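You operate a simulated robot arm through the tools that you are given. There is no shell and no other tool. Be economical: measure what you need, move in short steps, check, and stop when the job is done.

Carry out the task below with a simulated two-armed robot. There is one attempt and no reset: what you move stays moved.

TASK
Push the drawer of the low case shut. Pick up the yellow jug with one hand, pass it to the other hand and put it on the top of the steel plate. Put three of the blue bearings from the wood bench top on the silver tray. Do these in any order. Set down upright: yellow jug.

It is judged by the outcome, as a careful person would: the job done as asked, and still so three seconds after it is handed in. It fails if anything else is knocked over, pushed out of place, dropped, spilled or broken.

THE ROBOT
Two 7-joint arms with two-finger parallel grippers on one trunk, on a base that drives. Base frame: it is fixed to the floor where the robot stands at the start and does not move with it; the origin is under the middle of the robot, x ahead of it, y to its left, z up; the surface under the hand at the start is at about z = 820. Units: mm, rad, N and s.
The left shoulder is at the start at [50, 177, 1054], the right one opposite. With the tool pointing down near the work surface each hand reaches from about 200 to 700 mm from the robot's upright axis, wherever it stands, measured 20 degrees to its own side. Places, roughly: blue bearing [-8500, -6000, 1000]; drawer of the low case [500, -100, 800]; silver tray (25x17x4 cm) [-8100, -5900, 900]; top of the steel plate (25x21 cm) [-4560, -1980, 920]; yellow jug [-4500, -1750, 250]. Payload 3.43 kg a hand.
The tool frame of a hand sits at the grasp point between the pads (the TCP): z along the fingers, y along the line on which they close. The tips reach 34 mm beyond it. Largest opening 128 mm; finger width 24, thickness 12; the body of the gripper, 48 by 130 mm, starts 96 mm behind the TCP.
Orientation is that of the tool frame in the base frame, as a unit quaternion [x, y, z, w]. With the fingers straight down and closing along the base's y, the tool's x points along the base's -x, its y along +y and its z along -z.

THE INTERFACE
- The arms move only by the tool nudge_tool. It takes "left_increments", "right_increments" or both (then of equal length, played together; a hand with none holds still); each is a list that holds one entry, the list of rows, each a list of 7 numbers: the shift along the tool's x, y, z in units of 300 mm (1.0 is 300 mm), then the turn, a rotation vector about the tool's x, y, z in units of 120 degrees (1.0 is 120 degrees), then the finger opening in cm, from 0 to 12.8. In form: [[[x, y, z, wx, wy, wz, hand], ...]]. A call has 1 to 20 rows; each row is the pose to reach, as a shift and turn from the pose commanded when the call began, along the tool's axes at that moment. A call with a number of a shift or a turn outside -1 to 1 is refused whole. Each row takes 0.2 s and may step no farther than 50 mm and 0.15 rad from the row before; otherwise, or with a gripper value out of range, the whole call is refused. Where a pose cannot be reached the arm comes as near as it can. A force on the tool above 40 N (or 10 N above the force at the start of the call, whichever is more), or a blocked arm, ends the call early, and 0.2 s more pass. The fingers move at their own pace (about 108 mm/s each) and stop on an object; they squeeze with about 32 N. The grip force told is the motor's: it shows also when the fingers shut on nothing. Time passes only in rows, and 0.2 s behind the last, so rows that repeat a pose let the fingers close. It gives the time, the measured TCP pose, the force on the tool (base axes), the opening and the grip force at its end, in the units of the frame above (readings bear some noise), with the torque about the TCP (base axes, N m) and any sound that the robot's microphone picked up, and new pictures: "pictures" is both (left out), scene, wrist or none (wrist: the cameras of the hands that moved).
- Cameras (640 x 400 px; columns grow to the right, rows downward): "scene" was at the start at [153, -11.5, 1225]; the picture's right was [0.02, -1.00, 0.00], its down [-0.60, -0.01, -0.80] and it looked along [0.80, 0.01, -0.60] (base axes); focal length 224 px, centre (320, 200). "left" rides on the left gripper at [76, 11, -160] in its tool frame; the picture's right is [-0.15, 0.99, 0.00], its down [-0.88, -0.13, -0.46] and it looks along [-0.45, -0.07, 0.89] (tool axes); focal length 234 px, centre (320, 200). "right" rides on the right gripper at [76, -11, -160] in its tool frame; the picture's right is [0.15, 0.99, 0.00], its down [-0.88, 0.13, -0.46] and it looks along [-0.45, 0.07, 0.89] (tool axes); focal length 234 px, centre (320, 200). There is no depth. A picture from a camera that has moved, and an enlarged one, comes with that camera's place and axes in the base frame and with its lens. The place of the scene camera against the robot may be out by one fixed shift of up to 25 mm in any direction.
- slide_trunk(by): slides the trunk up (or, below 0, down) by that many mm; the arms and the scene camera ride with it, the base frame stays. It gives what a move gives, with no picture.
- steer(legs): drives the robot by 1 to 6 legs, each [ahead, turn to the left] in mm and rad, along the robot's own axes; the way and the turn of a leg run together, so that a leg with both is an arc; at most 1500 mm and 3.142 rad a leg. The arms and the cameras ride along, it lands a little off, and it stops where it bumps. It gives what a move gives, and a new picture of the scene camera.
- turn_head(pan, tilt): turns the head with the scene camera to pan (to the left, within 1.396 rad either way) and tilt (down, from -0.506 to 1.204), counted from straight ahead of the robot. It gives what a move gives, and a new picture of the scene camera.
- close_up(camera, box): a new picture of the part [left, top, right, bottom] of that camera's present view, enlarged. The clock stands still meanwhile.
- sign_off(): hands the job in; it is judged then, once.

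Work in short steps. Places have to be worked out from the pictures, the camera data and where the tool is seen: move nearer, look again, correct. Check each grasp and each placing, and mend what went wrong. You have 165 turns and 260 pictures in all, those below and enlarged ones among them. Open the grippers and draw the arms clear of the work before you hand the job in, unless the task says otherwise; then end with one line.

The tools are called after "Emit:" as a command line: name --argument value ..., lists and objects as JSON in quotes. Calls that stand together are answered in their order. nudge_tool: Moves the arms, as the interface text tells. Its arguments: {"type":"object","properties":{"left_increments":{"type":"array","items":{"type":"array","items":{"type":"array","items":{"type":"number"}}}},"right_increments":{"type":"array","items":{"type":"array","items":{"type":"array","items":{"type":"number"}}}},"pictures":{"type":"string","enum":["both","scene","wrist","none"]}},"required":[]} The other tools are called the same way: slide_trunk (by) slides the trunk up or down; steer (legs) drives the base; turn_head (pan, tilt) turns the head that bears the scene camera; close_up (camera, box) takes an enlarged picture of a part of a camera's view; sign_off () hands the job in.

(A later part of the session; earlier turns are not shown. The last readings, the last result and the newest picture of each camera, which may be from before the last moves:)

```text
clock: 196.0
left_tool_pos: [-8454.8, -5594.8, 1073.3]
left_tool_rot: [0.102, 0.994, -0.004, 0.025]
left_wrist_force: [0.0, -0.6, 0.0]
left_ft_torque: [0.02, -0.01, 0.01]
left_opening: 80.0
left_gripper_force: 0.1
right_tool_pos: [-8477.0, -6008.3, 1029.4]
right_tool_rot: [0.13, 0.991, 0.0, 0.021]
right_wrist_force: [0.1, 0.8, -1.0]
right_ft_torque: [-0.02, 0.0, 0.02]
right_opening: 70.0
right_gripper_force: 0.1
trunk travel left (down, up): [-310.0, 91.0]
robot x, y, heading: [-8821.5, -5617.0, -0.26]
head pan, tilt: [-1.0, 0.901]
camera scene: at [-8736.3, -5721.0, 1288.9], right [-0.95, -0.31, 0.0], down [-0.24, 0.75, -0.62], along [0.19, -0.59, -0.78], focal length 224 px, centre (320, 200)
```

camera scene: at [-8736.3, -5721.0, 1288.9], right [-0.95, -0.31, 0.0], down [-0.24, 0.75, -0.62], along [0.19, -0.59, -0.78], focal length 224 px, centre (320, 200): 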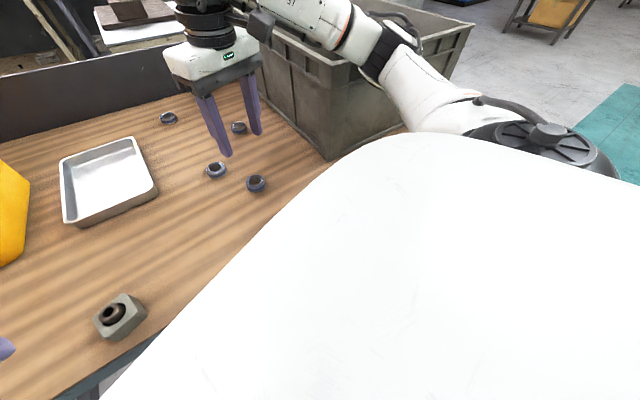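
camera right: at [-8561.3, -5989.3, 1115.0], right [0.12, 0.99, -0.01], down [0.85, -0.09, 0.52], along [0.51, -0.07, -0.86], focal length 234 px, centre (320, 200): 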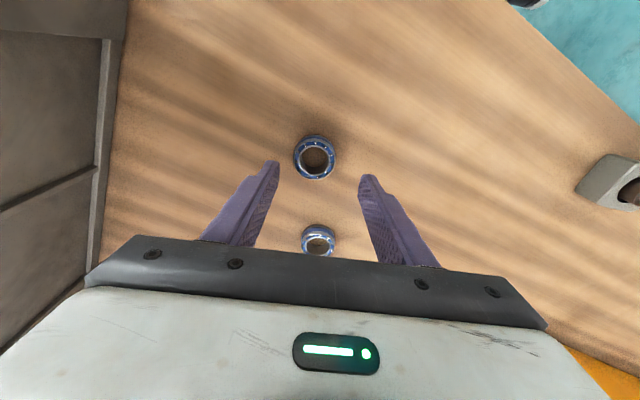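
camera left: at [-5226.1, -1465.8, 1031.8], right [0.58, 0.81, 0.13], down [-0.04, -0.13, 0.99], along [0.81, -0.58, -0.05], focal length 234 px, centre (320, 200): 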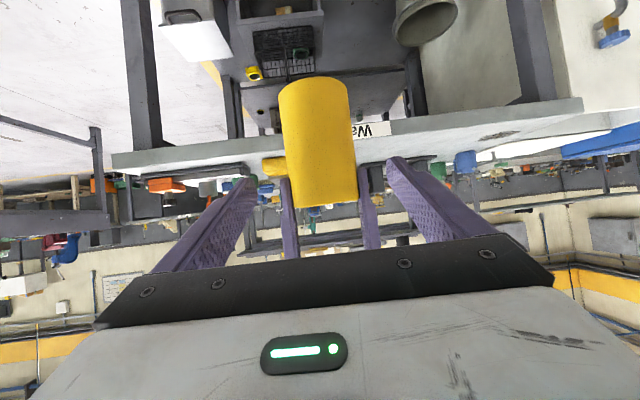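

The right elbow sits right above the crate's rim, which explains the block. I'll turn the head back to the earlier view to see whether the crate moved.

Emit:
turn_head --pan -0.351 --tilt 0.85

```text
clock: 197.0
left_tool_pos: [-8454.8, -5594.6, 1071.4]
left_tool_rot: [0.103, 0.994, -0.003, 0.025]
left_wrist_force: [-0.4, 0.2, 0.3]
left_ft_torque: [-0.02, 0.0, -0.02]
left_opening: 79.9
left_gripper_force: 0.0
right_tool_pos: [-8476.0, -6008.9, 1028.6]
right_tool_rot: [0.129, 0.991, 0.0, 0.02]
right_wrist_force: [0.3, -0.1, -1.0]
right_ft_torque: [0.04, 0.02, 0.03]
right_opening: 69.9
right_gripper_force: 0.1
trunk travel left (down, up): [-310.0, 91.0]
robot x, y, heading: [-8820.8, -5618.5, -0.264]
head pan, tilt: [-0.351, 0.85]
camera scene: at [-8695.4, -5694.1, 1292.8], right [-0.57, -0.82, 0.0], down [-0.62, 0.43, -0.66], along [0.54, -0.38, -0.75], focal length 224 px, centre (320, 200)
```

scene: 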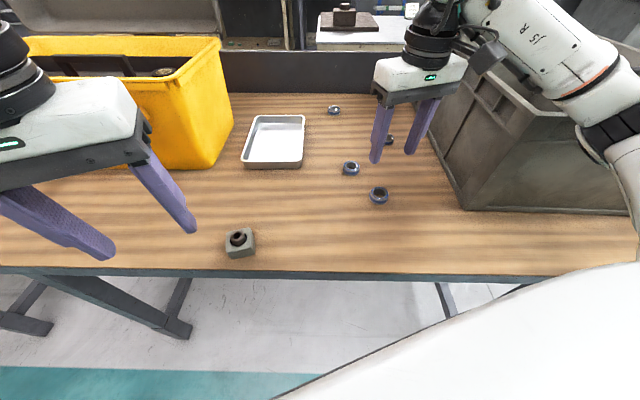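

The crate corner moved from pixel (470, 217) to (464, 211), so the elbow nudged the crate about 15–18 mm. I'll remember to deal with that. First I'll raise the trunk, retract the right hand along its old path, and return to facing the bench squarely so the elbow stays in front of the crate.

Emit:
slide_trunk --by 90

Emit:
nudge_tool --right_increments '[[[0.0, 0.06, -0.1, 0, 0.0, 0, 7], [0.05, 0.15, -0.15, 0, -0.01, 0, 7], [0.12, 0.27, -0.2, 0, -0.02, 0, 7], [0.22, 0.39, -0.2, 0, -0.02, 0, 7], [0.32, 0.48, -0.2, 0, -0.02, 0, 7], [0.4, 0.48, -0.2, 0, -0.02, 0, 7]]]' --pictures "none"

Emit:
steer --legs '[[0, -0.34]]'

Emit:
turn_head --pan 0 --tilt 0.85

```text
clock: 198.3
left_tool_pos: [-8454.5, -5594.6, 1162.5]
left_tool_rot: [0.102, 0.994, -0.003, 0.025]
left_wrist_force: [0.4, 0.3, -0.6]
left_ft_torque: [0.0, 0.01, 0.03]
left_opening: 79.8
left_gripper_force: 0.0
right_tool_pos: [-8476.4, -6008.0, 1119.9]
right_tool_rot: [0.13, 0.991, 0.0, 0.02]
right_wrist_force: [-0.1, -0.1, -0.7]
right_ft_torque: [-0.01, 0.01, -0.02]
right_opening: 70.0
right_gripper_force: 0.2
trunk travel left (down, up): [-400.0, 1.0]
robot x, y, heading: [-8825.8, -5617.8, -0.255]
head pan, tilt: [-0.351, 0.85]
```

```text
clock: 199.7
left_tool_pos: [-8455.6, -5595.9, 1162.5]
left_tool_rot: [0.103, 0.994, -0.003, 0.025]
left_wrist_force: [-0.2, 0.6, -0.1]
left_ft_torque: [-0.03, -0.02, -0.02]
left_opening: 80.1
left_gripper_force: 0.0
right_tool_pos: [-8558.2, -5839.1, 1175.9]
right_tool_rot: [0.13, 0.991, -0.003, 0.041]
right_wrist_force: [-1.3, 0.5, -0.5]
right_ft_torque: [0.0, -0.02, 0.0]
right_opening: 70.0
right_gripper_force: 0.0
trunk travel left (down, up): [-400.0, 1.0]
robot x, y, heading: [-8822.3, -5617.9, -0.266]
head pan, tilt: [-0.351, 0.85]
```

```text
clock: 201.2
left_tool_pos: [-8467.9, -5722.2, 1162.5]
left_tool_rot: [0.273, 0.962, -0.008, 0.024]
left_wrist_force: [-0.1, -0.7, 1.0]
left_ft_torque: [-0.02, 0.0, -0.02]
left_opening: 80.2
left_gripper_force: 0.0
right_tool_pos: [-8646.7, -5915.9, 1175.5]
right_tool_rot: [0.299, 0.953, -0.01, 0.041]
right_wrist_force: [-0.6, -0.5, 0.6]
right_ft_torque: [-0.01, -0.02, 0.0]
right_opening: 69.8
right_gripper_force: 0.1
trunk travel left (down, up): [-400.0, 1.0]
robot x, y, heading: [-8822.2, -5618.6, -0.607]
head pan, tilt: [-0.351, 0.85]
camera scene: at [-8724.7, -5735.3, 1382.8], right [-0.82, -0.58, 0.0], down [-0.43, 0.61, -0.66], along [0.38, -0.54, -0.75], focal length 224 px, centre (320, 200)
```

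scene: 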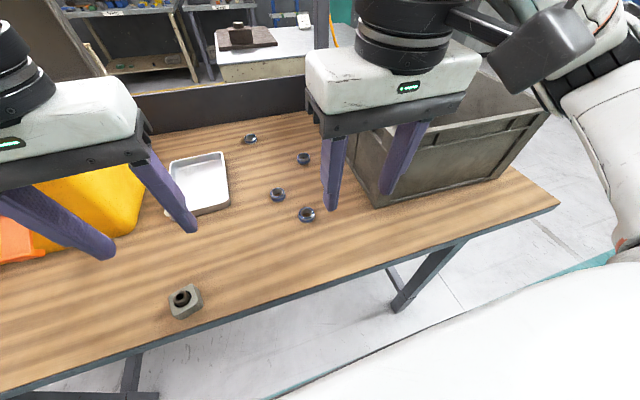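

```text
clock: 202.0
left_tool_pos: [-8468.6, -5721.1, 1162.8]
left_tool_rot: [0.272, 0.962, -0.008, 0.024]
left_wrist_force: [0.2, 0.7, 0.1]
left_ft_torque: [-0.01, -0.04, 0.02]
left_opening: 80.0
left_gripper_force: 0.0
right_tool_pos: [-8647.6, -5917.4, 1176.1]
right_tool_rot: [0.298, 0.954, -0.009, 0.039]
right_wrist_force: [0.2, -0.7, -0.3]
right_ft_torque: [0.03, 0.0, -0.01]
right_opening: 70.0
right_gripper_force: 0.1
trunk travel left (down, up): [-400.0, 1.0]
robot x, y, heading: [-8822.8, -5618.6, -0.604]
head pan, tilt: [0.0, 0.85]
camera scene: at [-8705.3, -5715.6, 1382.8], right [-0.57, -0.82, 0.0], down [-0.62, 0.43, -0.66], along [0.54, -0.38, -0.75], focal length 224 px, centre (320, 200)
```

scene: 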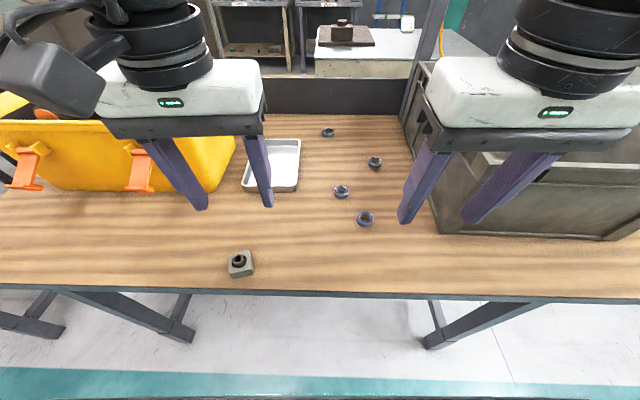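

From the same viewpoint, the crate's left-front corner shifted roughly 20 mm. I'll handle the bearings first, then try to nudge it back. I'll move the right hand above A from this square stance, correcting its tilt.

Emit:
nudge_tool --right_increments '[[[-0.15, 0.02, 0, 0, 0.012, 0, 7], [-0.3, 0.04, 0.0, 0, 0.025, 0, 7], [-0.42, 0.069, 0.1, 0, 0.038, 0, 7], [-0.52, 0.069, 0.22, 0, 0.038, 0, 7], [-0.56, 0.069, 0.36, 0, 0.038, 0, 7], [-0.58, 0.069, 0.5, 0, 0.038, 0, 7], [-0.582, 0.069, 0.636, 0, 0.038, 0, 7]]]' --pictures "both"

```text
clock: 203.6
left_tool_pos: [-8467.4, -5722.0, 1162.7]
left_tool_rot: [0.273, 0.962, -0.007, 0.024]
left_wrist_force: [-0.8, -0.1, 0.6]
left_ft_torque: [0.03, -0.01, -0.01]
left_opening: 80.2
left_gripper_force: 0.1
right_tool_pos: [-8480.1, -6005.8, 997.5]
right_tool_rot: [0.299, 0.954, 0.003, 0.001]
right_wrist_force: [0.7, 0.3, -0.1]
right_ft_torque: [0.01, 0.02, 0.02]
right_opening: 70.0
right_gripper_force: 0.0
trunk travel left (down, up): [-400.0, 1.0]
robot x, y, heading: [-8821.4, -5620.3, -0.612]
head pan, tilt: [0.0, 0.85]
camera scene: at [-8705.1, -5715.8, 1382.8], right [-0.57, -0.82, 0.0], down [-0.62, 0.43, -0.66], along [0.54, -0.38, -0.75], focal length 224 px, centre (320, 200)
camera right: at [-8549.5, -5972.4, 1157.2], right [0.44, 0.9, 0.0], down [0.8, -0.4, 0.46], along [0.41, -0.2, -0.89], focal length 234 px, centre (320, 200)
```

scene: 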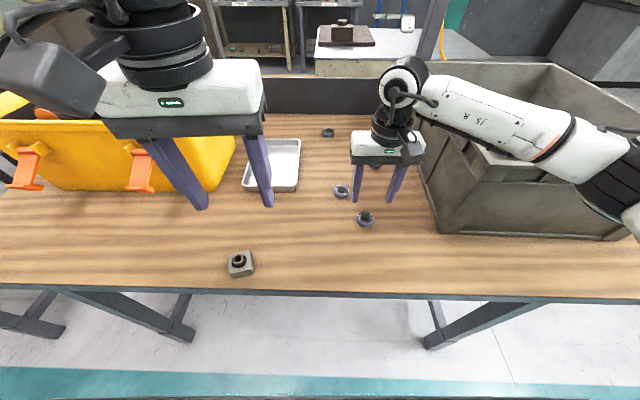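
right: 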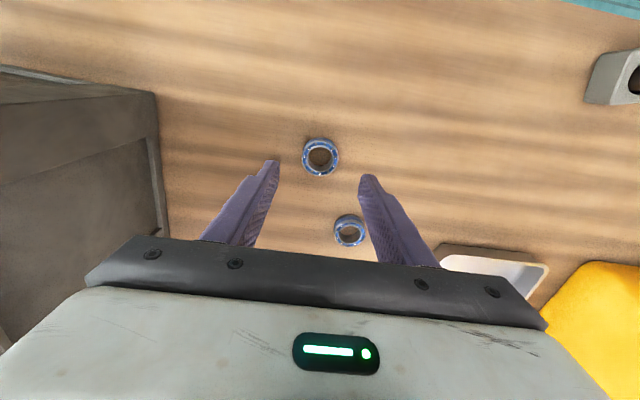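

The hand is over A with good orientation. Before going lower I'll look sideways to check clearance between the elbow and the crate.

Emit:
turn_head --pan -0.9 --tilt 0.7

```text
clock: 204.8
left_tool_pos: [-8466.9, -5721.4, 1162.9]
left_tool_rot: [0.272, 0.962, -0.007, 0.024]
left_wrist_force: [-0.4, -0.3, 1.2]
left_ft_torque: [0.02, -0.02, -0.02]
left_opening: 80.1
left_gripper_force: 0.0
right_tool_pos: [-8480.2, -6005.8, 998.6]
right_tool_rot: [0.299, 0.954, 0.002, 0.002]
right_wrist_force: [0.1, 0.8, 0.2]
right_ft_torque: [-0.01, 0.0, 0.02]
right_opening: 69.9
right_gripper_force: 0.1
trunk travel left (down, up): [-400.0, 1.0]
robot x, y, heading: [-8825.5, -5622.3, -0.606]
head pan, tilt: [-0.901, 0.7]
camera scene: at [-8764.0, -5755.8, 1395.1], right [-1.0, -0.07, 0.0], down [-0.04, 0.64, -0.76], along [0.05, -0.76, -0.64], focal length 224 px, centre (320, 200)
```

scene: 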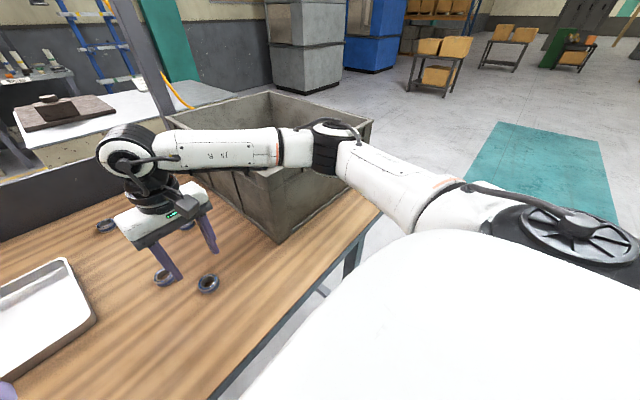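

Triangulating, the elbow is at about z 1135 and almost above the crate's rim (z about 1110), so descending with the right arm would push the crate again. The left side is freer, since the yellow box front is 165 mm further back. I'll retract the right hand, shift the base about 140 mm right, and use the left arm.

Emit:
nudge_tool --right_increments '[[[0, 0, -0.15, 0, 0, 0, 7], [0, 0, -0.3, 0, 0, 0, 7], [0.05, 0, -0.45, 0, 0, 0, 7], [0.15, 0, -0.55, 0, 0, 0, 7], [0.28, 0, -0.6, 0, 0, 0, 7], [0.42, 0, -0.6, 0, 0, 0, 7], [0.56, 0, -0.6, 0, 0, 0, 7], [0.65, 0, -0.6, 0, 0, 0, 7]]]' --pictures "none"

Emit:
steer --legs '[[-150, 0], [0, -0.66], [225, 0], [0, 0.66]]'

Emit:
turn_head --pan 0.1 --tilt 0.85

```text
clock: 206.6
left_tool_pos: [-8467.9, -5721.8, 1161.8]
left_tool_rot: [0.272, 0.962, -0.008, 0.024]
left_wrist_force: [-0.9, -0.2, -0.5]
left_ft_torque: [0.01, -0.01, -0.02]
left_opening: 80.1
left_gripper_force: 0.0
right_tool_pos: [-8640.8, -5894.0, 1178.9]
right_tool_rot: [0.299, 0.954, 0.001, 0.001]
right_wrist_force: [-0.7, -0.3, -0.2]
right_ft_torque: [-0.06, -0.02, -0.01]
right_opening: 69.8
right_gripper_force: 0.1
trunk travel left (down, up): [-400.0, 1.0]
robot x, y, heading: [-8825.7, -5620.2, -0.605]
head pan, tilt: [-0.901, 0.7]
```

```text
clock: 212.8
left_tool_pos: [-8519.1, -5843.2, 1162.6]
left_tool_rot: [0.263, 0.964, -0.007, 0.024]
left_wrist_force: [-0.3, 0.1, -1.1]
left_ft_torque: [-0.01, 0.03, 0.0]
left_opening: 80.0
left_gripper_force: 0.1
right_tool_pos: [-8687.9, -6019.4, 1178.3]
right_tool_rot: [0.289, 0.957, 0.002, 0.001]
right_wrist_force: [-0.6, 0.2, -0.2]
right_ft_torque: [-0.01, -0.01, -0.02]
right_opening: 70.0
right_gripper_force: 0.1
trunk travel left (down, up): [-400.0, 1.0]
robot x, y, heading: [-8876.0, -5747.7, -0.588]
head pan, tilt: [-0.901, 0.7]
camera scene: at [-8814.3, -5883.1, 1395.1], right [-1.0, -0.08, 0.0], down [-0.05, 0.64, -0.77], along [0.06, -0.76, -0.64], focal length 224 px, centre (320, 200)
```

scene: 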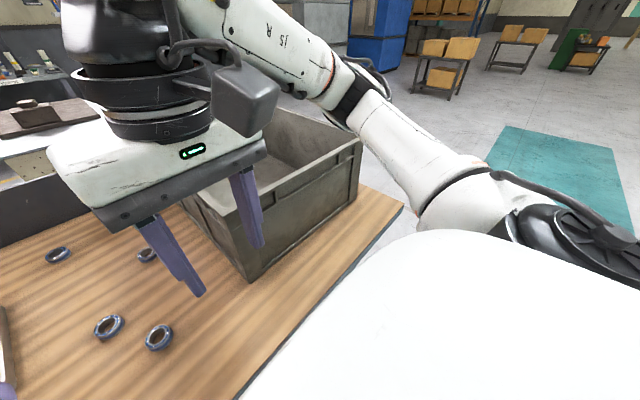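

```text
clock: 214.1
left_tool_pos: [-8517.1, -5842.4, 1162.2]
left_tool_rot: [0.263, 0.964, -0.008, 0.024]
left_wrist_force: [-0.6, -0.1, -0.3]
left_ft_torque: [-0.03, 0.02, 0.01]
left_opening: 79.8
left_gripper_force: 0.0
right_tool_pos: [-8687.5, -6018.6, 1179.2]
right_tool_rot: [0.289, 0.957, 0.003, 0.002]
right_wrist_force: [0.3, 0.1, -0.2]
right_ft_torque: [0.02, -0.03, 0.0]
right_opening: 69.7
right_gripper_force: 0.1
trunk travel left (down, up): [-400.0, 1.0]
robot x, y, heading: [-8873.2, -5748.5, -0.585]
head pan, tilt: [0.099, 0.85]
camera scene: at [-8752.6, -5835.3, 1382.8], right [-0.47, -0.88, 0.0], down [-0.66, 0.35, -0.66], along [0.58, -0.31, -0.75], focal length 224 px, centre (320, 200)
```

scene: 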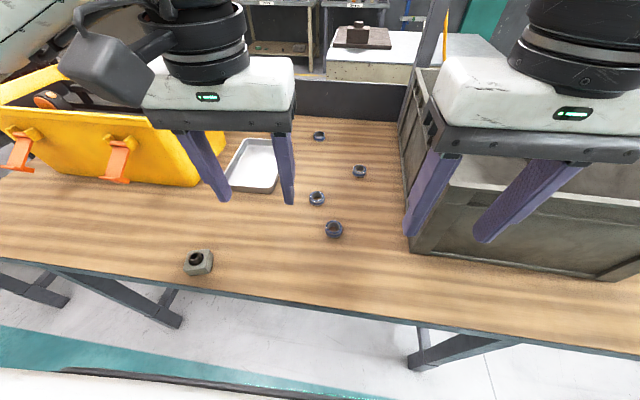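

The crate is empty and clearly visible, and the layout is otherwise unchanged. A is now about 471 mm straight ahead. I'll bring the left hand above it.

Emit:
nudge_tool --left_increments '[[[-0.08, -0.1, 0, 0, 0.008, 0, 7], [-0.16, -0.2, 0, 0, 0.016, 0, 7], [-0.24, -0.3, 0.04, 0, 0.024, 0, 7], [-0.32, -0.393, 0.1, 0, 0.024, 0, 7], [-0.382, -0.393, 0.22, 0, 0.024, 0, 7], [-0.382, -0.393, 0.36, 0, 0.024, 0, 7], [-0.382, -0.393, 0.48, 0, 0.024, 0, 7], [-0.382, -0.393, 0.56, 0, 0.024, 0, 7]]]' --pictures "both"

```text
clock: 215.9
left_tool_pos: [-8473.5, -6007.2, 999.0]
left_tool_rot: [0.262, 0.965, -0.001, 0.0]
left_wrist_force: [0.7, -1.1, -0.3]
left_ft_torque: [-0.02, 0.02, 0.02]
left_opening: 69.9
left_gripper_force: 0.0
right_tool_pos: [-8687.6, -6018.4, 1179.7]
right_tool_rot: [0.289, 0.957, 0.003, 0.0]
right_wrist_force: [-0.6, -0.3, 0.1]
right_ft_torque: [-0.04, 0.01, -0.02]
right_opening: 69.9
right_gripper_force: 0.0
trunk travel left (down, up): [-400.0, 1.0]
robot x, y, heading: [-8874.2, -5745.2, -0.58]
head pan, tilt: [0.099, 0.85]
camera scene: at [-8752.5, -5835.3, 1382.8], right [-0.47, -0.88, 0.0], down [-0.66, 0.35, -0.66], along [0.58, -0.31, -0.75], focal length 224 px, centre (320, 200)
camera left: at [-8531.7, -5960.1, 1158.9], right [0.63, 0.78, 0.0], down [0.69, -0.56, 0.46], along [0.35, -0.29, -0.89], focal length 234 px, centre (320, 200)
```

scene: 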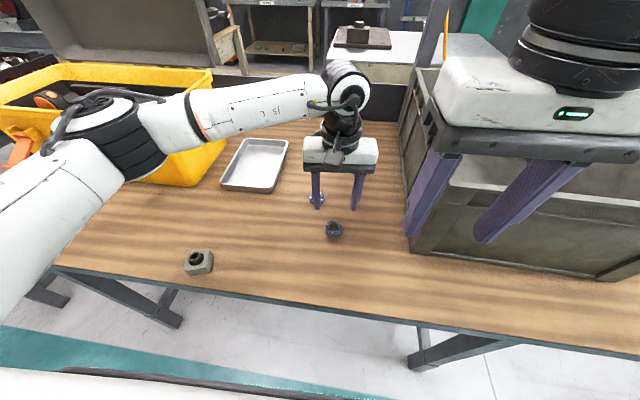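
left: 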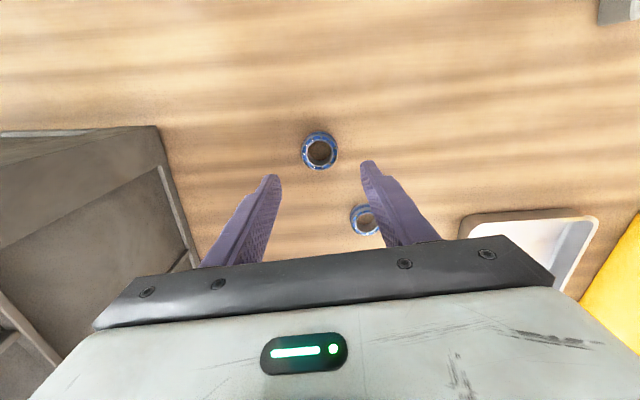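

The left hand is within 4 mm of A's axis, and its elbow is well in front of the yellow box. I'll descend to about z 928.

Emit:
nudge_tool --left_increments '[[[0.005, 0, 0.1, 0, 0, 0, 7], [0.01, 0, 0.18, 0, 0, 0, 7], [0.01, 0, 0.235, 0, 0, 0, 7]]]' --pictures "both"

```text
clock: 216.7
left_tool_pos: [-8474.1, -6006.6, 930.6]
left_tool_rot: [0.263, 0.965, 0.0, 0.0]
left_wrist_force: [-0.2, 0.3, 0.3]
left_ft_torque: [-0.01, 0.02, 0.0]
left_opening: 70.0
left_gripper_force: 0.1
right_tool_pos: [-8688.0, -6018.5, 1177.5]
right_tool_rot: [0.289, 0.957, 0.002, 0.002]
right_wrist_force: [0.1, -1.5, 0.1]
right_ft_torque: [-0.01, -0.03, 0.02]
right_opening: 70.2
right_gripper_force: 0.1
trunk travel left (down, up): [-400.0, 1.0]
robot x, y, heading: [-8877.6, -5749.6, -0.585]
head pan, tilt: [0.099, 0.85]
camera scene: at [-8752.4, -5835.3, 1382.8], right [-0.47, -0.88, 0.0], down [-0.66, 0.35, -0.66], along [0.58, -0.31, -0.75], focal length 224 px, centre (320, 200)
camera left: at [-8534.0, -5958.7, 1089.6], right [0.63, 0.78, 0.0], down [0.69, -0.56, 0.46], along [0.35, -0.29, -0.89], focal length 234 px, centre (320, 200)
```

scene: 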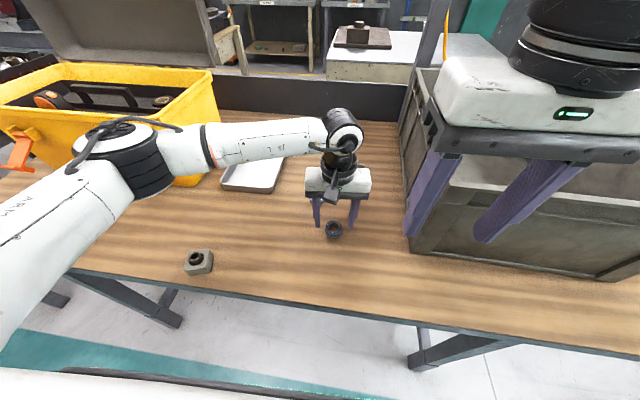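
left: 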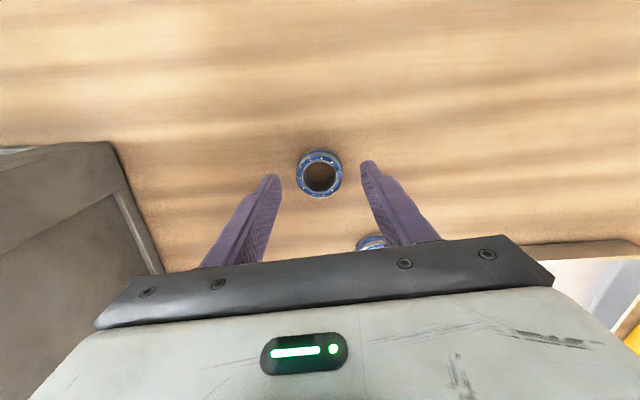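

Triangulation puts the bearing's top at about z 873, so the bench is a bit lower than I assumed. I'll go down another 28 mm.

Emit:
nudge_tool --left_increments '[[[0, -0.01, 0.05, 0, 0, 0, 7], [0, -0.01, 0.093, 0, 0, 0, 7]]]' --pictures "wrist"

Emit:
close_up --camera "scene" --box '[280, 160, 400, 260]'

```text
clock: 217.3
left_tool_pos: [-8479.0, -6007.8, 905.0]
left_tool_rot: [0.262, 0.965, -0.002, 0.001]
left_wrist_force: [0.3, 0.1, 8.7]
left_ft_torque: [0.38, -0.1, 0.0]
left_opening: 70.2
left_gripper_force: 0.1
right_tool_pos: [-8689.5, -6019.0, 1178.5]
right_tool_rot: [0.289, 0.957, 0.003, 0.002]
right_wrist_force: [0.1, -0.3, 0.0]
right_ft_torque: [0.01, 0.0, 0.0]
right_opening: 70.3
right_gripper_force: 0.0
trunk travel left (down, up): [-400.0, 1.0]
robot x, y, heading: [-8877.3, -5751.4, -0.576]
head pan, tilt: [0.099, 0.85]
camera left: at [-8536.7, -5960.3, 1063.0], right [0.63, 0.78, 0.0], down [0.69, -0.56, 0.46], along [0.36, -0.29, -0.89], focal length 234 px, centre (320, 200)
```

left: 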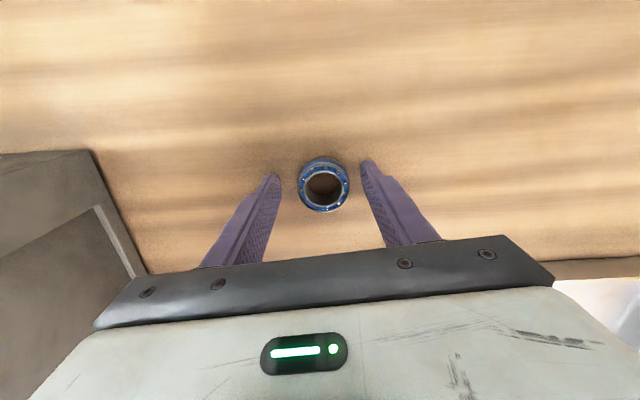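

```text
4.00 times, centred on (340, 210) of scene
camera zoom: at [-8753.4, -5834.5, 1383.2], right [-0.47, -0.88, 0.0], down [-0.66, 0.35, -0.66], along [0.58, -0.31, -0.75], focal length 896 px, centre (240, 160)
```

zoom: 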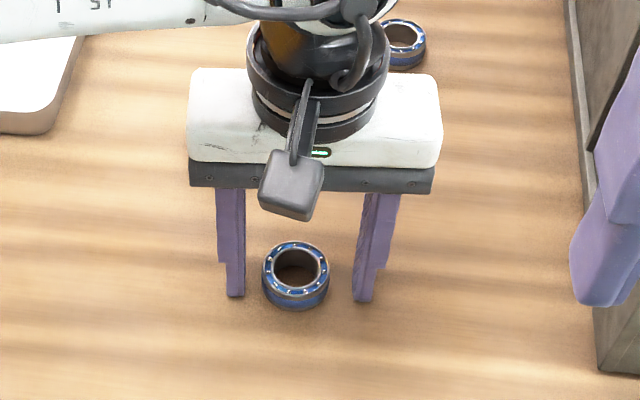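

The fingertips just touch the bench (tips at about z 871) and straddle the bearing. I'll lift 3 mm and close.

Emit:
nudge_tool --left_increments '[[[0, 0, -0.012, 0, 0, 0, 7], [0, 0, -0.012, 0, 0, 0, 5], [0, 0, -0.012, 0, 0, 0, 3.5], [0, 0, -0.012, 0, 0, 0, 2], [0, 0, -0.012, 0, 0, 0, 2]]]' --pictures "wrist"

```text
clock: 218.5
left_tool_pos: [-8476.9, -6008.7, 905.3]
left_tool_rot: [0.264, 0.965, -0.001, 0.0]
left_wrist_force: [-0.3, 0.1, 0.3]
left_ft_torque: [-0.01, 0.04, -0.01]
left_opening: 42.6
left_gripper_force: 31.8
right_tool_pos: [-8688.3, -6018.3, 1178.1]
right_tool_rot: [0.289, 0.957, 0.002, 0.001]
right_wrist_force: [0.0, 0.1, 0.1]
right_ft_torque: [0.0, -0.01, 0.03]
right_opening: 70.2
right_gripper_force: 0.0
trunk travel left (down, up): [-400.0, 1.0]
robot x, y, heading: [-8875.3, -5747.6, -0.579]
head pan, tilt: [0.099, 0.85]
camera left: at [-8536.1, -5960.6, 1064.5], right [0.63, 0.78, 0.0], down [0.69, -0.56, 0.46], along [0.35, -0.29, -0.89], focal length 234 px, centre (320, 200)
```

left: 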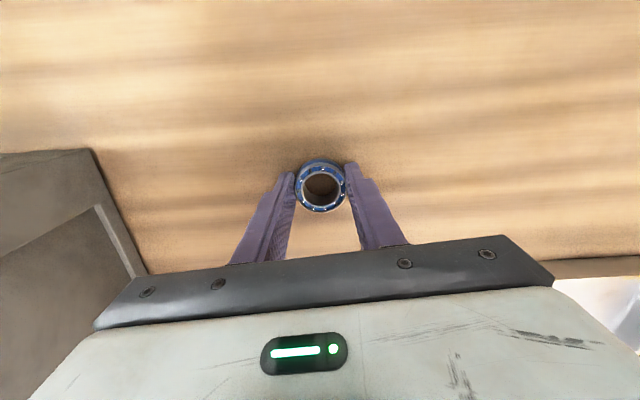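

The bearing is gripped at 42.6 mm. I'll lift it 120 mm and carry it over the near-left part of the tray.

Emit:
nudge_tool --left_increments '[[[0, 0, -0.13, 0, 0, 0, 2], [0, 0, -0.27, 0, 0, 0, 2], [0, 0, -0.4, 0, 0, 0, 2], [-0.08, 0.12, -0.4, 0, 0, 0, 2], [-0.16, 0.25, -0.4, 0, 0, 0, 2], [-0.25, 0.38, -0.4, 0, 0, 0, 2], [-0.34, 0.51, -0.4, 0, 0, 0, 2], [-0.43, 0.64, -0.4, 0, 0, 0, 2], [-0.52, 0.77, -0.4, 0, 0, 0, 2], [-0.612, 0.9, -0.4, 0, 0, 0, 2]]]' --pictures "both"

```text
clock: 220.7
left_tool_pos: [-8182.1, -5869.0, 1027.4]
left_tool_rot: [0.263, 0.965, -0.001, 0.0]
left_wrist_force: [0.7, 0.1, -1.8]
left_ft_torque: [-0.02, 0.0, 0.01]
left_opening: 42.8
left_gripper_force: 32.2
right_tool_pos: [-8688.1, -6019.3, 1178.6]
right_tool_rot: [0.289, 0.957, 0.002, 0.001]
right_wrist_force: [1.4, -0.4, -0.5]
right_ft_torque: [-0.01, -0.02, 0.04]
right_opening: 70.0
right_gripper_force: 0.1
trunk travel left (down, up): [-400.0, 1.0]
robot x, y, heading: [-8873.3, -5748.4, -0.587]
head pan, tilt: [0.099, 0.85]
camera scene: at [-8752.2, -5835.6, 1382.7], right [-0.47, -0.88, 0.0], down [-0.66, 0.35, -0.66], along [0.58, -0.31, -0.75], focal length 224 px, centre (320, 200)
camera left: at [-8240.5, -5821.2, 1185.8], right [0.63, 0.78, 0.0], down [0.69, -0.56, 0.46], along [0.35, -0.29, -0.89], focal length 234 px, centre (320, 200)
```

scene: 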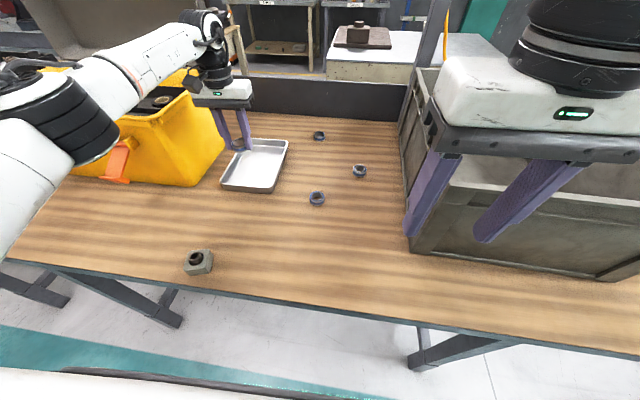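
left: 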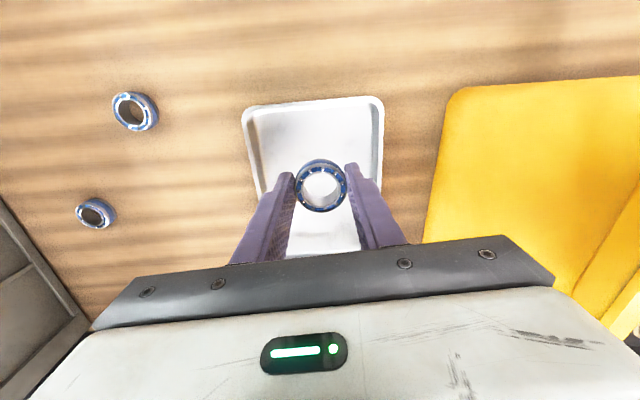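

Reach is good and the tray is clear in view: near-edge midpoint (-8229, -5844), aligned with the bench. I'll shift about 20 mm left and 12 mm deeper, then lower toward the tray floor.

Emit:
nudge_tool --left_increments '[[[-0.04, 0.07, 0, 0, 0, 0, 2], [-0.04, 0.07, 0.13, 0, 0, 0, 2], [-0.04, 0.07, 0.25, 0, 0, 0, 2], [-0.04, 0.07, 0.34, 0, 0, 0, 2]]]' --pictures "wrist"

Emit:
close_up --camera "scene" --box '[190, 90, 310, 210]'

```text
clock: 221.7
left_tool_pos: [-8165.1, -5853.8, 921.6]
left_tool_rot: [0.262, 0.965, -0.001, 0.001]
left_wrist_force: [0.1, 0.2, -1.8]
left_ft_torque: [-0.01, 0.02, -0.01]
left_opening: 43.0
left_gripper_force: 32.2
left hand out of reach, approached as far as the arm can: row 4
right_tool_pos: [-8687.5, -6018.0, 1178.8]
right_tool_rot: [0.289, 0.957, 0.003, 0.001]
right_wrist_force: [-0.2, 0.7, -0.8]
right_ft_torque: [-0.01, 0.02, 0.0]
right_opening: 70.1
right_gripper_force: 0.0
trunk travel left (down, up): [-400.0, 1.0]
robot x, y, heading: [-8873.7, -5746.2, -0.581]
head pan, tilt: [0.099, 0.85]
camera left: at [-8224.8, -5805.8, 1080.5], right [0.63, 0.78, 0.0], down [0.69, -0.56, 0.46], along [0.36, -0.29, -0.89], focal length 234 px, centre (320, 200)
```

left: 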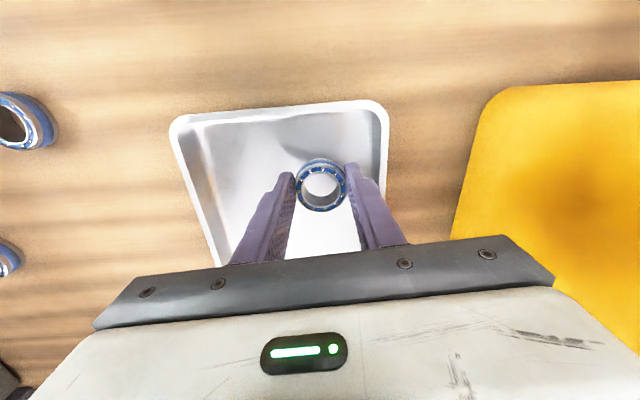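

```text
3.33 times, centred on (250, 150) of scene
camera zoom: at [-8752.1, -5835.2, 1382.8], right [-0.47, -0.88, 0.0], down [-0.66, 0.35, -0.66], along [0.58, -0.31, -0.75], focal length 747 px, centre (553, 367)
```

zoom: 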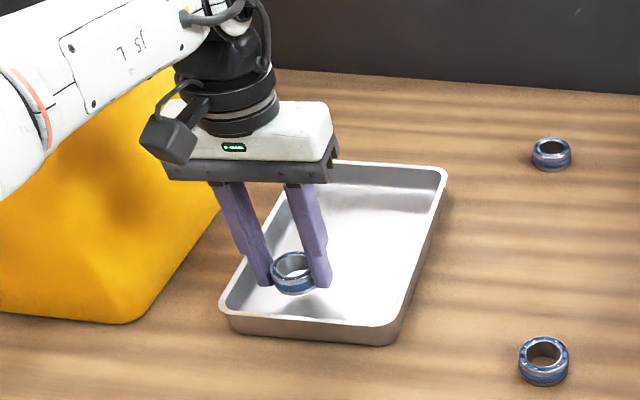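

The bearing is inside the tray, about 10 mm above its floor, with the arm near its reach limit. I'll lower the last bit with the trunk.

Emit:
slide_trunk --by -11

```text
clock: 222.3
left_tool_pos: [-8165.8, -5853.9, 910.1]
left_tool_rot: [0.263, 0.965, -0.001, 0.001]
left_wrist_force: [-0.5, 0.4, -1.2]
left_ft_torque: [0.0, 0.02, 0.02]
left_opening: 43.0
left_gripper_force: 31.9
right_tool_pos: [-8688.5, -6018.9, 1166.8]
right_tool_rot: [0.289, 0.957, 0.002, 0.002]
right_wrist_force: [0.0, 0.2, 0.2]
right_ft_torque: [-0.01, 0.0, -0.02]
right_opening: 70.1
right_gripper_force: 0.0
trunk travel left (down, up): [-389.0, 12.0]
robot x, y, heading: [-8872.3, -5745.0, -0.582]
head pan, tilt: [0.099, 0.85]
```

Emit:
slide_trunk --by -4

```text
clock: 222.8
left_tool_pos: [-8166.1, -5852.8, 908.9]
left_tool_rot: [0.262, 0.965, -0.001, 0.003]
left_wrist_force: [0.1, 1.9, 7.9]
left_ft_torque: [0.1, 0.1, 0.04]
left_opening: 42.8
left_gripper_force: 32.3
right_tool_pos: [-8689.1, -6018.1, 1163.7]
right_tool_rot: [0.289, 0.957, 0.002, 0.002]
right_wrist_force: [-0.5, 0.3, -0.2]
right_ft_torque: [0.01, 0.01, 0.01]
right_opening: 70.0
right_gripper_force: 0.0
trunk travel left (down, up): [-385.0, 16.0]
robot x, y, heading: [-8872.8, -5746.1, -0.585]
head pan, tilt: [0.099, 0.85]
```

That is contact on the tray floor, at 8 N. I'll open slightly and rise.

Emit:
nudge_tool --left_increments '[[[0, 0, 0, 0, 0, 0, 5.6], [0, 0, 0, 0, 0, 0, 5.6], [0, 0, -0.15, 0, 0, 0, 5.6], [0, 0, -0.3, 0, 0, 0, 5.6], [0, 0, -0.42, 0, 0, 0, 5.6]]]' --pictures "wrist"

```text
clock: 224.0
left_tool_pos: [-8166.7, -5853.8, 1034.1]
left_tool_rot: [0.263, 0.965, -0.002, 0.001]
left_wrist_force: [0.1, 1.2, -0.2]
left_ft_torque: [0.0, -0.03, -0.02]
left_opening: 56.4
left_gripper_force: 0.0
right_tool_pos: [-8688.6, -6019.3, 1163.5]
right_tool_rot: [0.289, 0.957, 0.002, 0.002]
right_wrist_force: [-0.2, 0.5, 0.5]
right_ft_torque: [0.0, -0.03, 0.03]
right_opening: 70.1
right_gripper_force: 0.1
trunk travel left (down, up): [-385.0, 16.0]
robot x, y, heading: [-8876.7, -5744.1, -0.585]
head pan, tilt: [0.099, 0.85]
camera left: at [-8225.7, -5805.4, 1192.8], right [0.63, 0.78, 0.0], down [0.69, -0.56, 0.46], along [0.36, -0.29, -0.89], focal length 234 px, centre (320, 200)
```

left: 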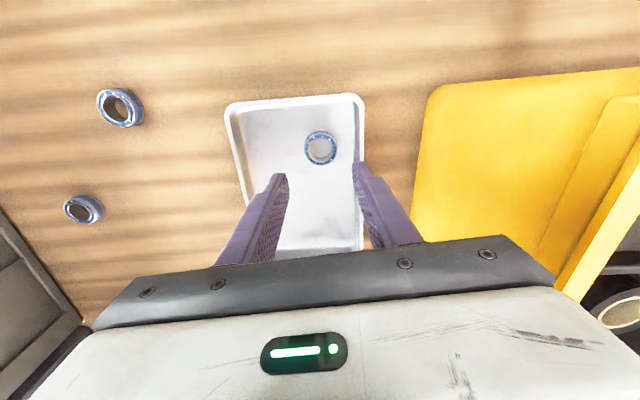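

The first bearing lies flat in the tray. Bearing B is at about (-8358, -6017), so I'll move above it.

Emit:
nudge_tool --left_increments '[[[0.045, -0.135, 0, 0, 0, 0, 7], [0.09, -0.27, 0, 0, 0, 0, 7], [0.135, -0.4, 0, 0, 0, 0, 7], [0.18, -0.535, 0, 0, 0, 0, 7], [0.225, -0.67, 0, 0, 0, 0, 7], [0.272, -0.794, 0, 0, 0, 0, 7], [0.272, -0.794, 0.15, 0, 0, 0, 7]]]' --pictures "wrist"

```text
clock: 225.6
left_tool_pos: [-8355.9, -6015.7, 985.5]
left_tool_rot: [0.261, 0.965, -0.001, 0.001]
left_wrist_force: [0.8, 0.7, 0.4]
left_ft_torque: [0.01, 0.04, 0.02]
left_opening: 70.0
left_gripper_force: 0.2
right_tool_pos: [-8687.4, -6018.1, 1164.0]
right_tool_rot: [0.288, 0.958, 0.001, 0.001]
right_wrist_force: [0.3, 0.6, -0.3]
right_ft_torque: [0.01, 0.0, 0.02]
right_opening: 70.0
right_gripper_force: 0.1
trunk travel left (down, up): [-385.0, 16.0]
robot x, y, heading: [-8877.7, -5747.2, -0.587]
head pan, tilt: [0.099, 0.85]
camera left: at [-8414.7, -5968.7, 1144.7], right [0.63, 0.78, 0.0], down [0.69, -0.56, 0.46], along [0.36, -0.29, -0.89], focal length 234 px, centre (320, 200)
```

left: 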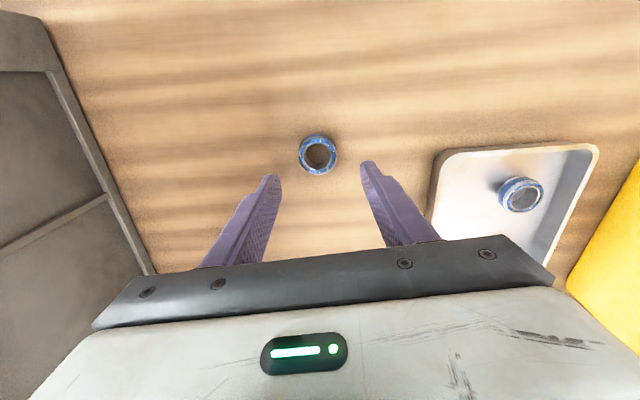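

It is centred within 3 mm. I'll descend to the same grasp height (TCP about 906) and close.

Emit:
nudge_tool --left_increments '[[[0, -0.005, 0.1, 0, 0, 0, 7], [0, -0.005, 0.19, 0, 0, 0, 7], [0, -0.005, 0.24, 0, 0, 0, 7], [0, -0.005, 0.263, 0, 0, 0, 7], [0, -0.005, 0.263, 0, 0, 0, 5], [0, -0.005, 0.263, 0, 0, 0, 3.5], [0, -0.005, 0.263, 0, 0, 0, 2], [0, -0.005, 0.263, 0, 0, 0, 2]]]' --pictures "wrist"

```text
clock: 227.4
left_tool_pos: [-8357.8, -6018.9, 909.1]
left_tool_rot: [0.262, 0.965, -0.001, 0.002]
left_wrist_force: [-0.5, 0.5, -0.9]
left_ft_torque: [0.02, 0.02, 0.0]
left_opening: 42.7
left_gripper_force: 32.4
right_tool_pos: [-8688.5, -6019.2, 1163.2]
right_tool_rot: [0.289, 0.957, 0.002, 0.002]
right_wrist_force: [0.3, 0.7, -0.4]
right_ft_torque: [0.0, -0.02, 0.03]
right_opening: 70.2
right_gripper_force: 0.2
trunk travel left (down, up): [-385.0, 16.0]
robot x, y, heading: [-8874.0, -5748.1, -0.588]
head pan, tilt: [0.099, 0.85]
camera left: at [-8416.6, -5970.9, 1067.0], right [0.63, 0.78, 0.0], down [0.69, -0.56, 0.46], along [0.36, -0.29, -0.89], focal length 234 px, centre (320, 200)
```

left: 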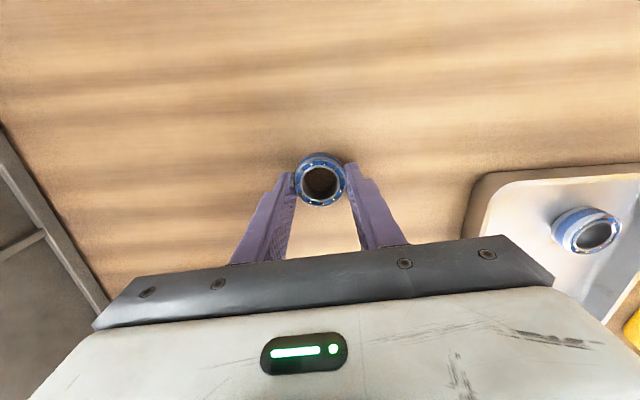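

B is gripped. I'll lift it and carry it to a spot in the tray beside the first, slightly deeper.

Emit:
nudge_tool --left_increments '[[[0, 0, -0.13, 0, 0, 0, 2], [0, 0, -0.26, 0, 0, 0, 2], [0, 0, -0.38, 0, 0, 0, 2], [-0.08, 0.13, -0.38, 0, 0, 0, 2], [-0.16, 0.26, -0.38, 0, 0, 0, 2], [-0.24, 0.39, -0.38, 0, 0, 0, 2], [-0.32, 0.51, -0.38, 0, 0, 0, 2], [-0.385, 0.615, -0.38, 0, 0, 0, 2]]]' --pictures "wrist"

```text
clock: 229.2
left_tool_pos: [-8198.7, -5913.7, 1003.9]
left_tool_rot: [0.262, 0.965, 0.0, 0.002]
left_wrist_force: [0.3, 1.3, -1.4]
left_ft_torque: [-0.05, 0.05, -0.02]
left_opening: 43.0
left_gripper_force: 31.9
left hand out of reach, approached as far as the arm can: row 7, 8
right_tool_pos: [-8685.4, -6016.0, 1163.6]
right_tool_rot: [0.289, 0.957, 0.0, 0.001]
right_wrist_force: [1.1, -0.1, -0.3]
right_ft_torque: [-0.07, 0.04, -0.03]
right_opening: 70.0
right_gripper_force: 0.0
trunk travel left (down, up): [-385.0, 16.0]
robot x, y, heading: [-8877.0, -5746.1, -0.582]
head pan, tilt: [0.099, 0.85]
camera left: at [-8258.3, -5866.4, 1163.0], right [0.63, 0.78, 0.0], down [0.69, -0.56, 0.46], along [0.36, -0.29, -0.89], focal length 234 px, centre (320, 200)
```

left: 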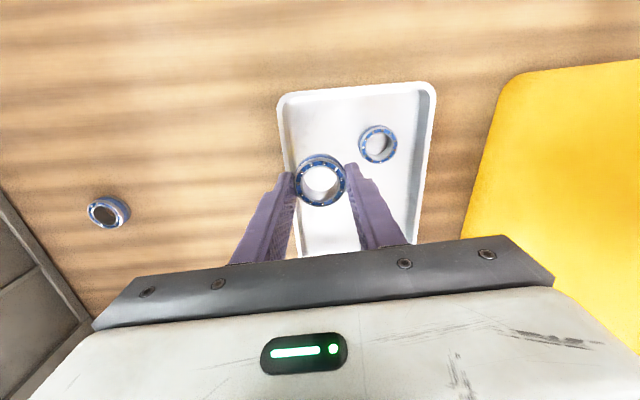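

The arm is about 32 mm short of the spot. The robot began only about 265 mm from its first bench, so driving 30 mm closer (about 266 mm) is safe.

Emit:
steer --legs '[[30, 0]]'

Emit:
close_up --camera "left" --box '[0, 0, 640, 400]'

```text
clock: 230.1
left_tool_pos: [-8175.5, -5933.0, 1004.2]
left_tool_rot: [0.262, 0.965, 0.0, 0.002]
left_wrist_force: [0.6, -1.0, -0.9]
left_ft_torque: [0.03, 0.07, -0.01]
left_opening: 42.7
left_gripper_force: 31.9
right_tool_pos: [-8660.8, -6035.2, 1162.6]
right_tool_rot: [0.289, 0.957, 0.002, 0.002]
right_wrist_force: [1.0, -0.3, -0.6]
right_ft_torque: [-0.01, 0.06, -0.03]
right_opening: 69.8
right_gripper_force: 0.1
trunk travel left (down, up): [-385.0, 16.0]
robot x, y, heading: [-8851.8, -5764.6, -0.588]
head pan, tilt: [0.099, 0.85]
camera scene: at [-8726.2, -5852.3, 1367.6], right [-0.47, -0.88, 0.0], down [-0.67, 0.35, -0.66], along [0.58, -0.31, -0.75], focal length 224 px, centre (320, 200)
```

scene: 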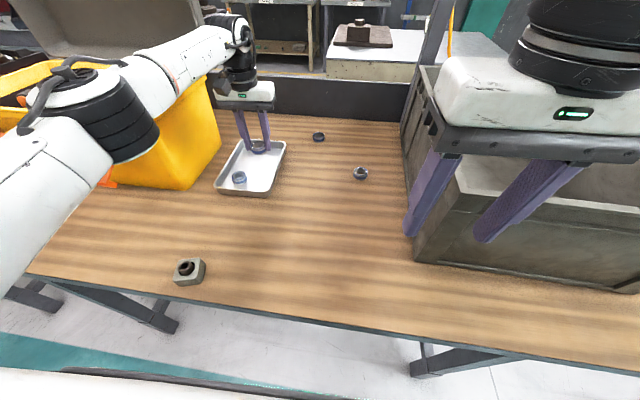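

```text
1.00 times, centred on (320, 200) of left (not enlarged: the box is as wide or as high as the picture)
camera zoom: at [-8234.6, -5885.8, 1163.5], right [0.63, 0.78, 0.0], down [0.69, -0.56, 0.46], along [0.36, -0.28, -0.89], focal length 234 px, centre (320, 200)
```

zoom: 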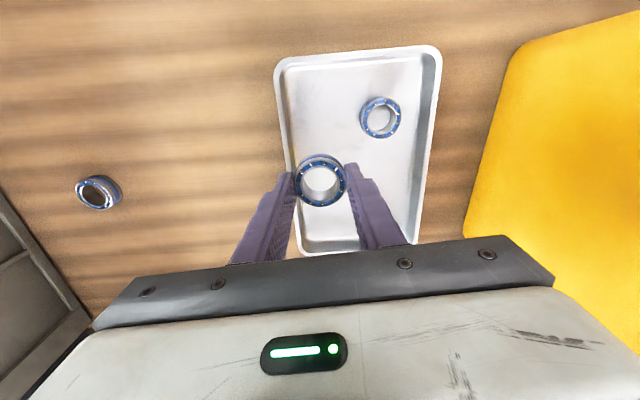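

The depth is right. I'll move 20 mm left and lower to about z 917.

Emit:
nudge_tool --left_increments '[[[0, 0.067, 0, 0, 0, 0, 2], [0, 0.067, 0.12, 0, 0, 0, 2], [0, 0.067, 0.22, 0, 0, 0, 2], [0, 0.067, 0.285, 0, 0, 0, 2]]]' --pictures "wrist"

```text
clock: 231.1
left_tool_pos: [-8167.4, -5914.4, 919.5]
left_tool_rot: [0.263, 0.965, 0.002, 0.003]
left_wrist_force: [-0.5, -0.1, -1.1]
left_ft_torque: [-0.03, -0.02, -0.02]
left_opening: 42.7
left_gripper_force: 31.9
right_tool_pos: [-8663.0, -6035.4, 1163.5]
right_tool_rot: [0.289, 0.957, 0.002, 0.002]
right_wrist_force: [0.4, 1.0, 0.6]
right_ft_torque: [0.0, 0.0, -0.01]
right_opening: 70.1
right_gripper_force: 0.0
trunk travel left (down, up): [-385.0, 16.0]
robot x, y, heading: [-8855.8, -5762.4, -0.583]
head pan, tilt: [0.099, 0.85]
camera left: at [-8226.5, -5867.7, 1079.0], right [0.63, 0.78, 0.0], down [0.69, -0.56, 0.46], along [0.36, -0.28, -0.89], focal length 234 px, centre (320, 200)
```

left: 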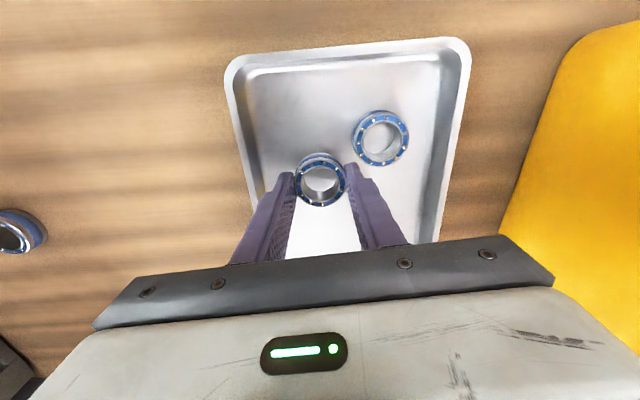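

Clear of the first bearing. I'll lower the last few millimetres with the trunk.

Emit:
slide_trunk --by -8

```text
clock: 231.7
left_tool_pos: [-8167.4, -5914.8, 912.0]
left_tool_rot: [0.262, 0.965, 0.001, 0.002]
left_wrist_force: [0.3, 0.5, -0.2]
left_ft_torque: [-0.01, 0.0, 0.0]
left_opening: 42.7
left_gripper_force: 32.0
right_tool_pos: [-8664.2, -6034.7, 1155.6]
right_tool_rot: [0.288, 0.958, 0.002, 0.002]
right_wrist_force: [0.4, 0.2, 0.0]
right_ft_torque: [-0.02, 0.0, -0.04]
right_opening: 69.8
right_gripper_force: 0.0
trunk travel left (down, up): [-377.0, 24.0]
robot x, y, heading: [-8851.1, -5763.8, -0.582]
head pan, tilt: [0.099, 0.85]
```

Emit:
slide_trunk --by -2

```text
clock: 232.2
left_tool_pos: [-8166.5, -5915.0, 912.7]
left_tool_rot: [0.263, 0.965, 0.0, 0.003]
left_wrist_force: [0.8, 0.5, 4.9]
left_ft_torque: [-0.06, 0.1, 0.0]
left_opening: 42.7
left_gripper_force: 32.3
right_tool_pos: [-8663.5, -6035.3, 1154.0]
right_tool_rot: [0.289, 0.957, 0.001, 0.003]
right_wrist_force: [-0.1, -0.2, -0.4]
right_ft_torque: [0.03, 0.0, 0.01]
right_opening: 70.0
right_gripper_force: 0.0
trunk travel left (down, up): [-375.0, 26.0]
robot x, y, heading: [-8851.1, -5762.5, -0.581]
head pan, tilt: [0.099, 0.85]
```

It touches the tray floor. I'll release and rise.

Emit:
nudge_tool --left_increments '[[[0, 0, 0, 0, 0, 0, 5.4], [0, 0, 0, 0, 0, 0, 5.4], [0, 0, -0.15, 0, 0, 0, 5.4], [0, 0, -0.3, 0, 0, 0, 5.4], [0, 0, -0.36, 0, 0, 0, 5.4]]]' --pictures "wrist"

```text
clock: 233.4
left_tool_pos: [-8165.8, -5915.5, 1020.8]
left_tool_rot: [0.261, 0.965, 0.001, 0.001]
left_wrist_force: [0.4, 0.5, -0.9]
left_ft_torque: [0.0, 0.04, 0.0]
left_opening: 53.9
left_gripper_force: 0.0
right_tool_pos: [-8663.7, -6034.5, 1152.2]
right_tool_rot: [0.289, 0.957, 0.002, 0.001]
right_wrist_force: [-0.2, -0.3, -0.5]
right_ft_torque: [0.02, 0.01, 0.03]
right_opening: 70.0
right_gripper_force: 0.0
trunk travel left (down, up): [-375.0, 26.0]
robot x, y, heading: [-8852.0, -5765.2, -0.586]
head pan, tilt: [0.099, 0.85]
camera left: at [-8226.2, -5868.5, 1179.1], right [0.63, 0.78, 0.0], down [0.69, -0.56, 0.46], along [0.36, -0.29, -0.89], focal length 234 px, centre (320, 200)
```

left: 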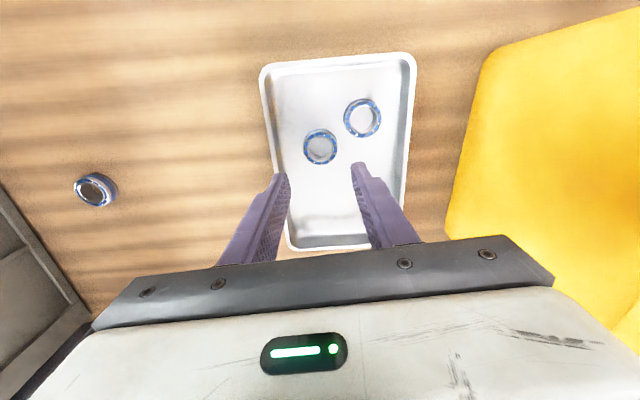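

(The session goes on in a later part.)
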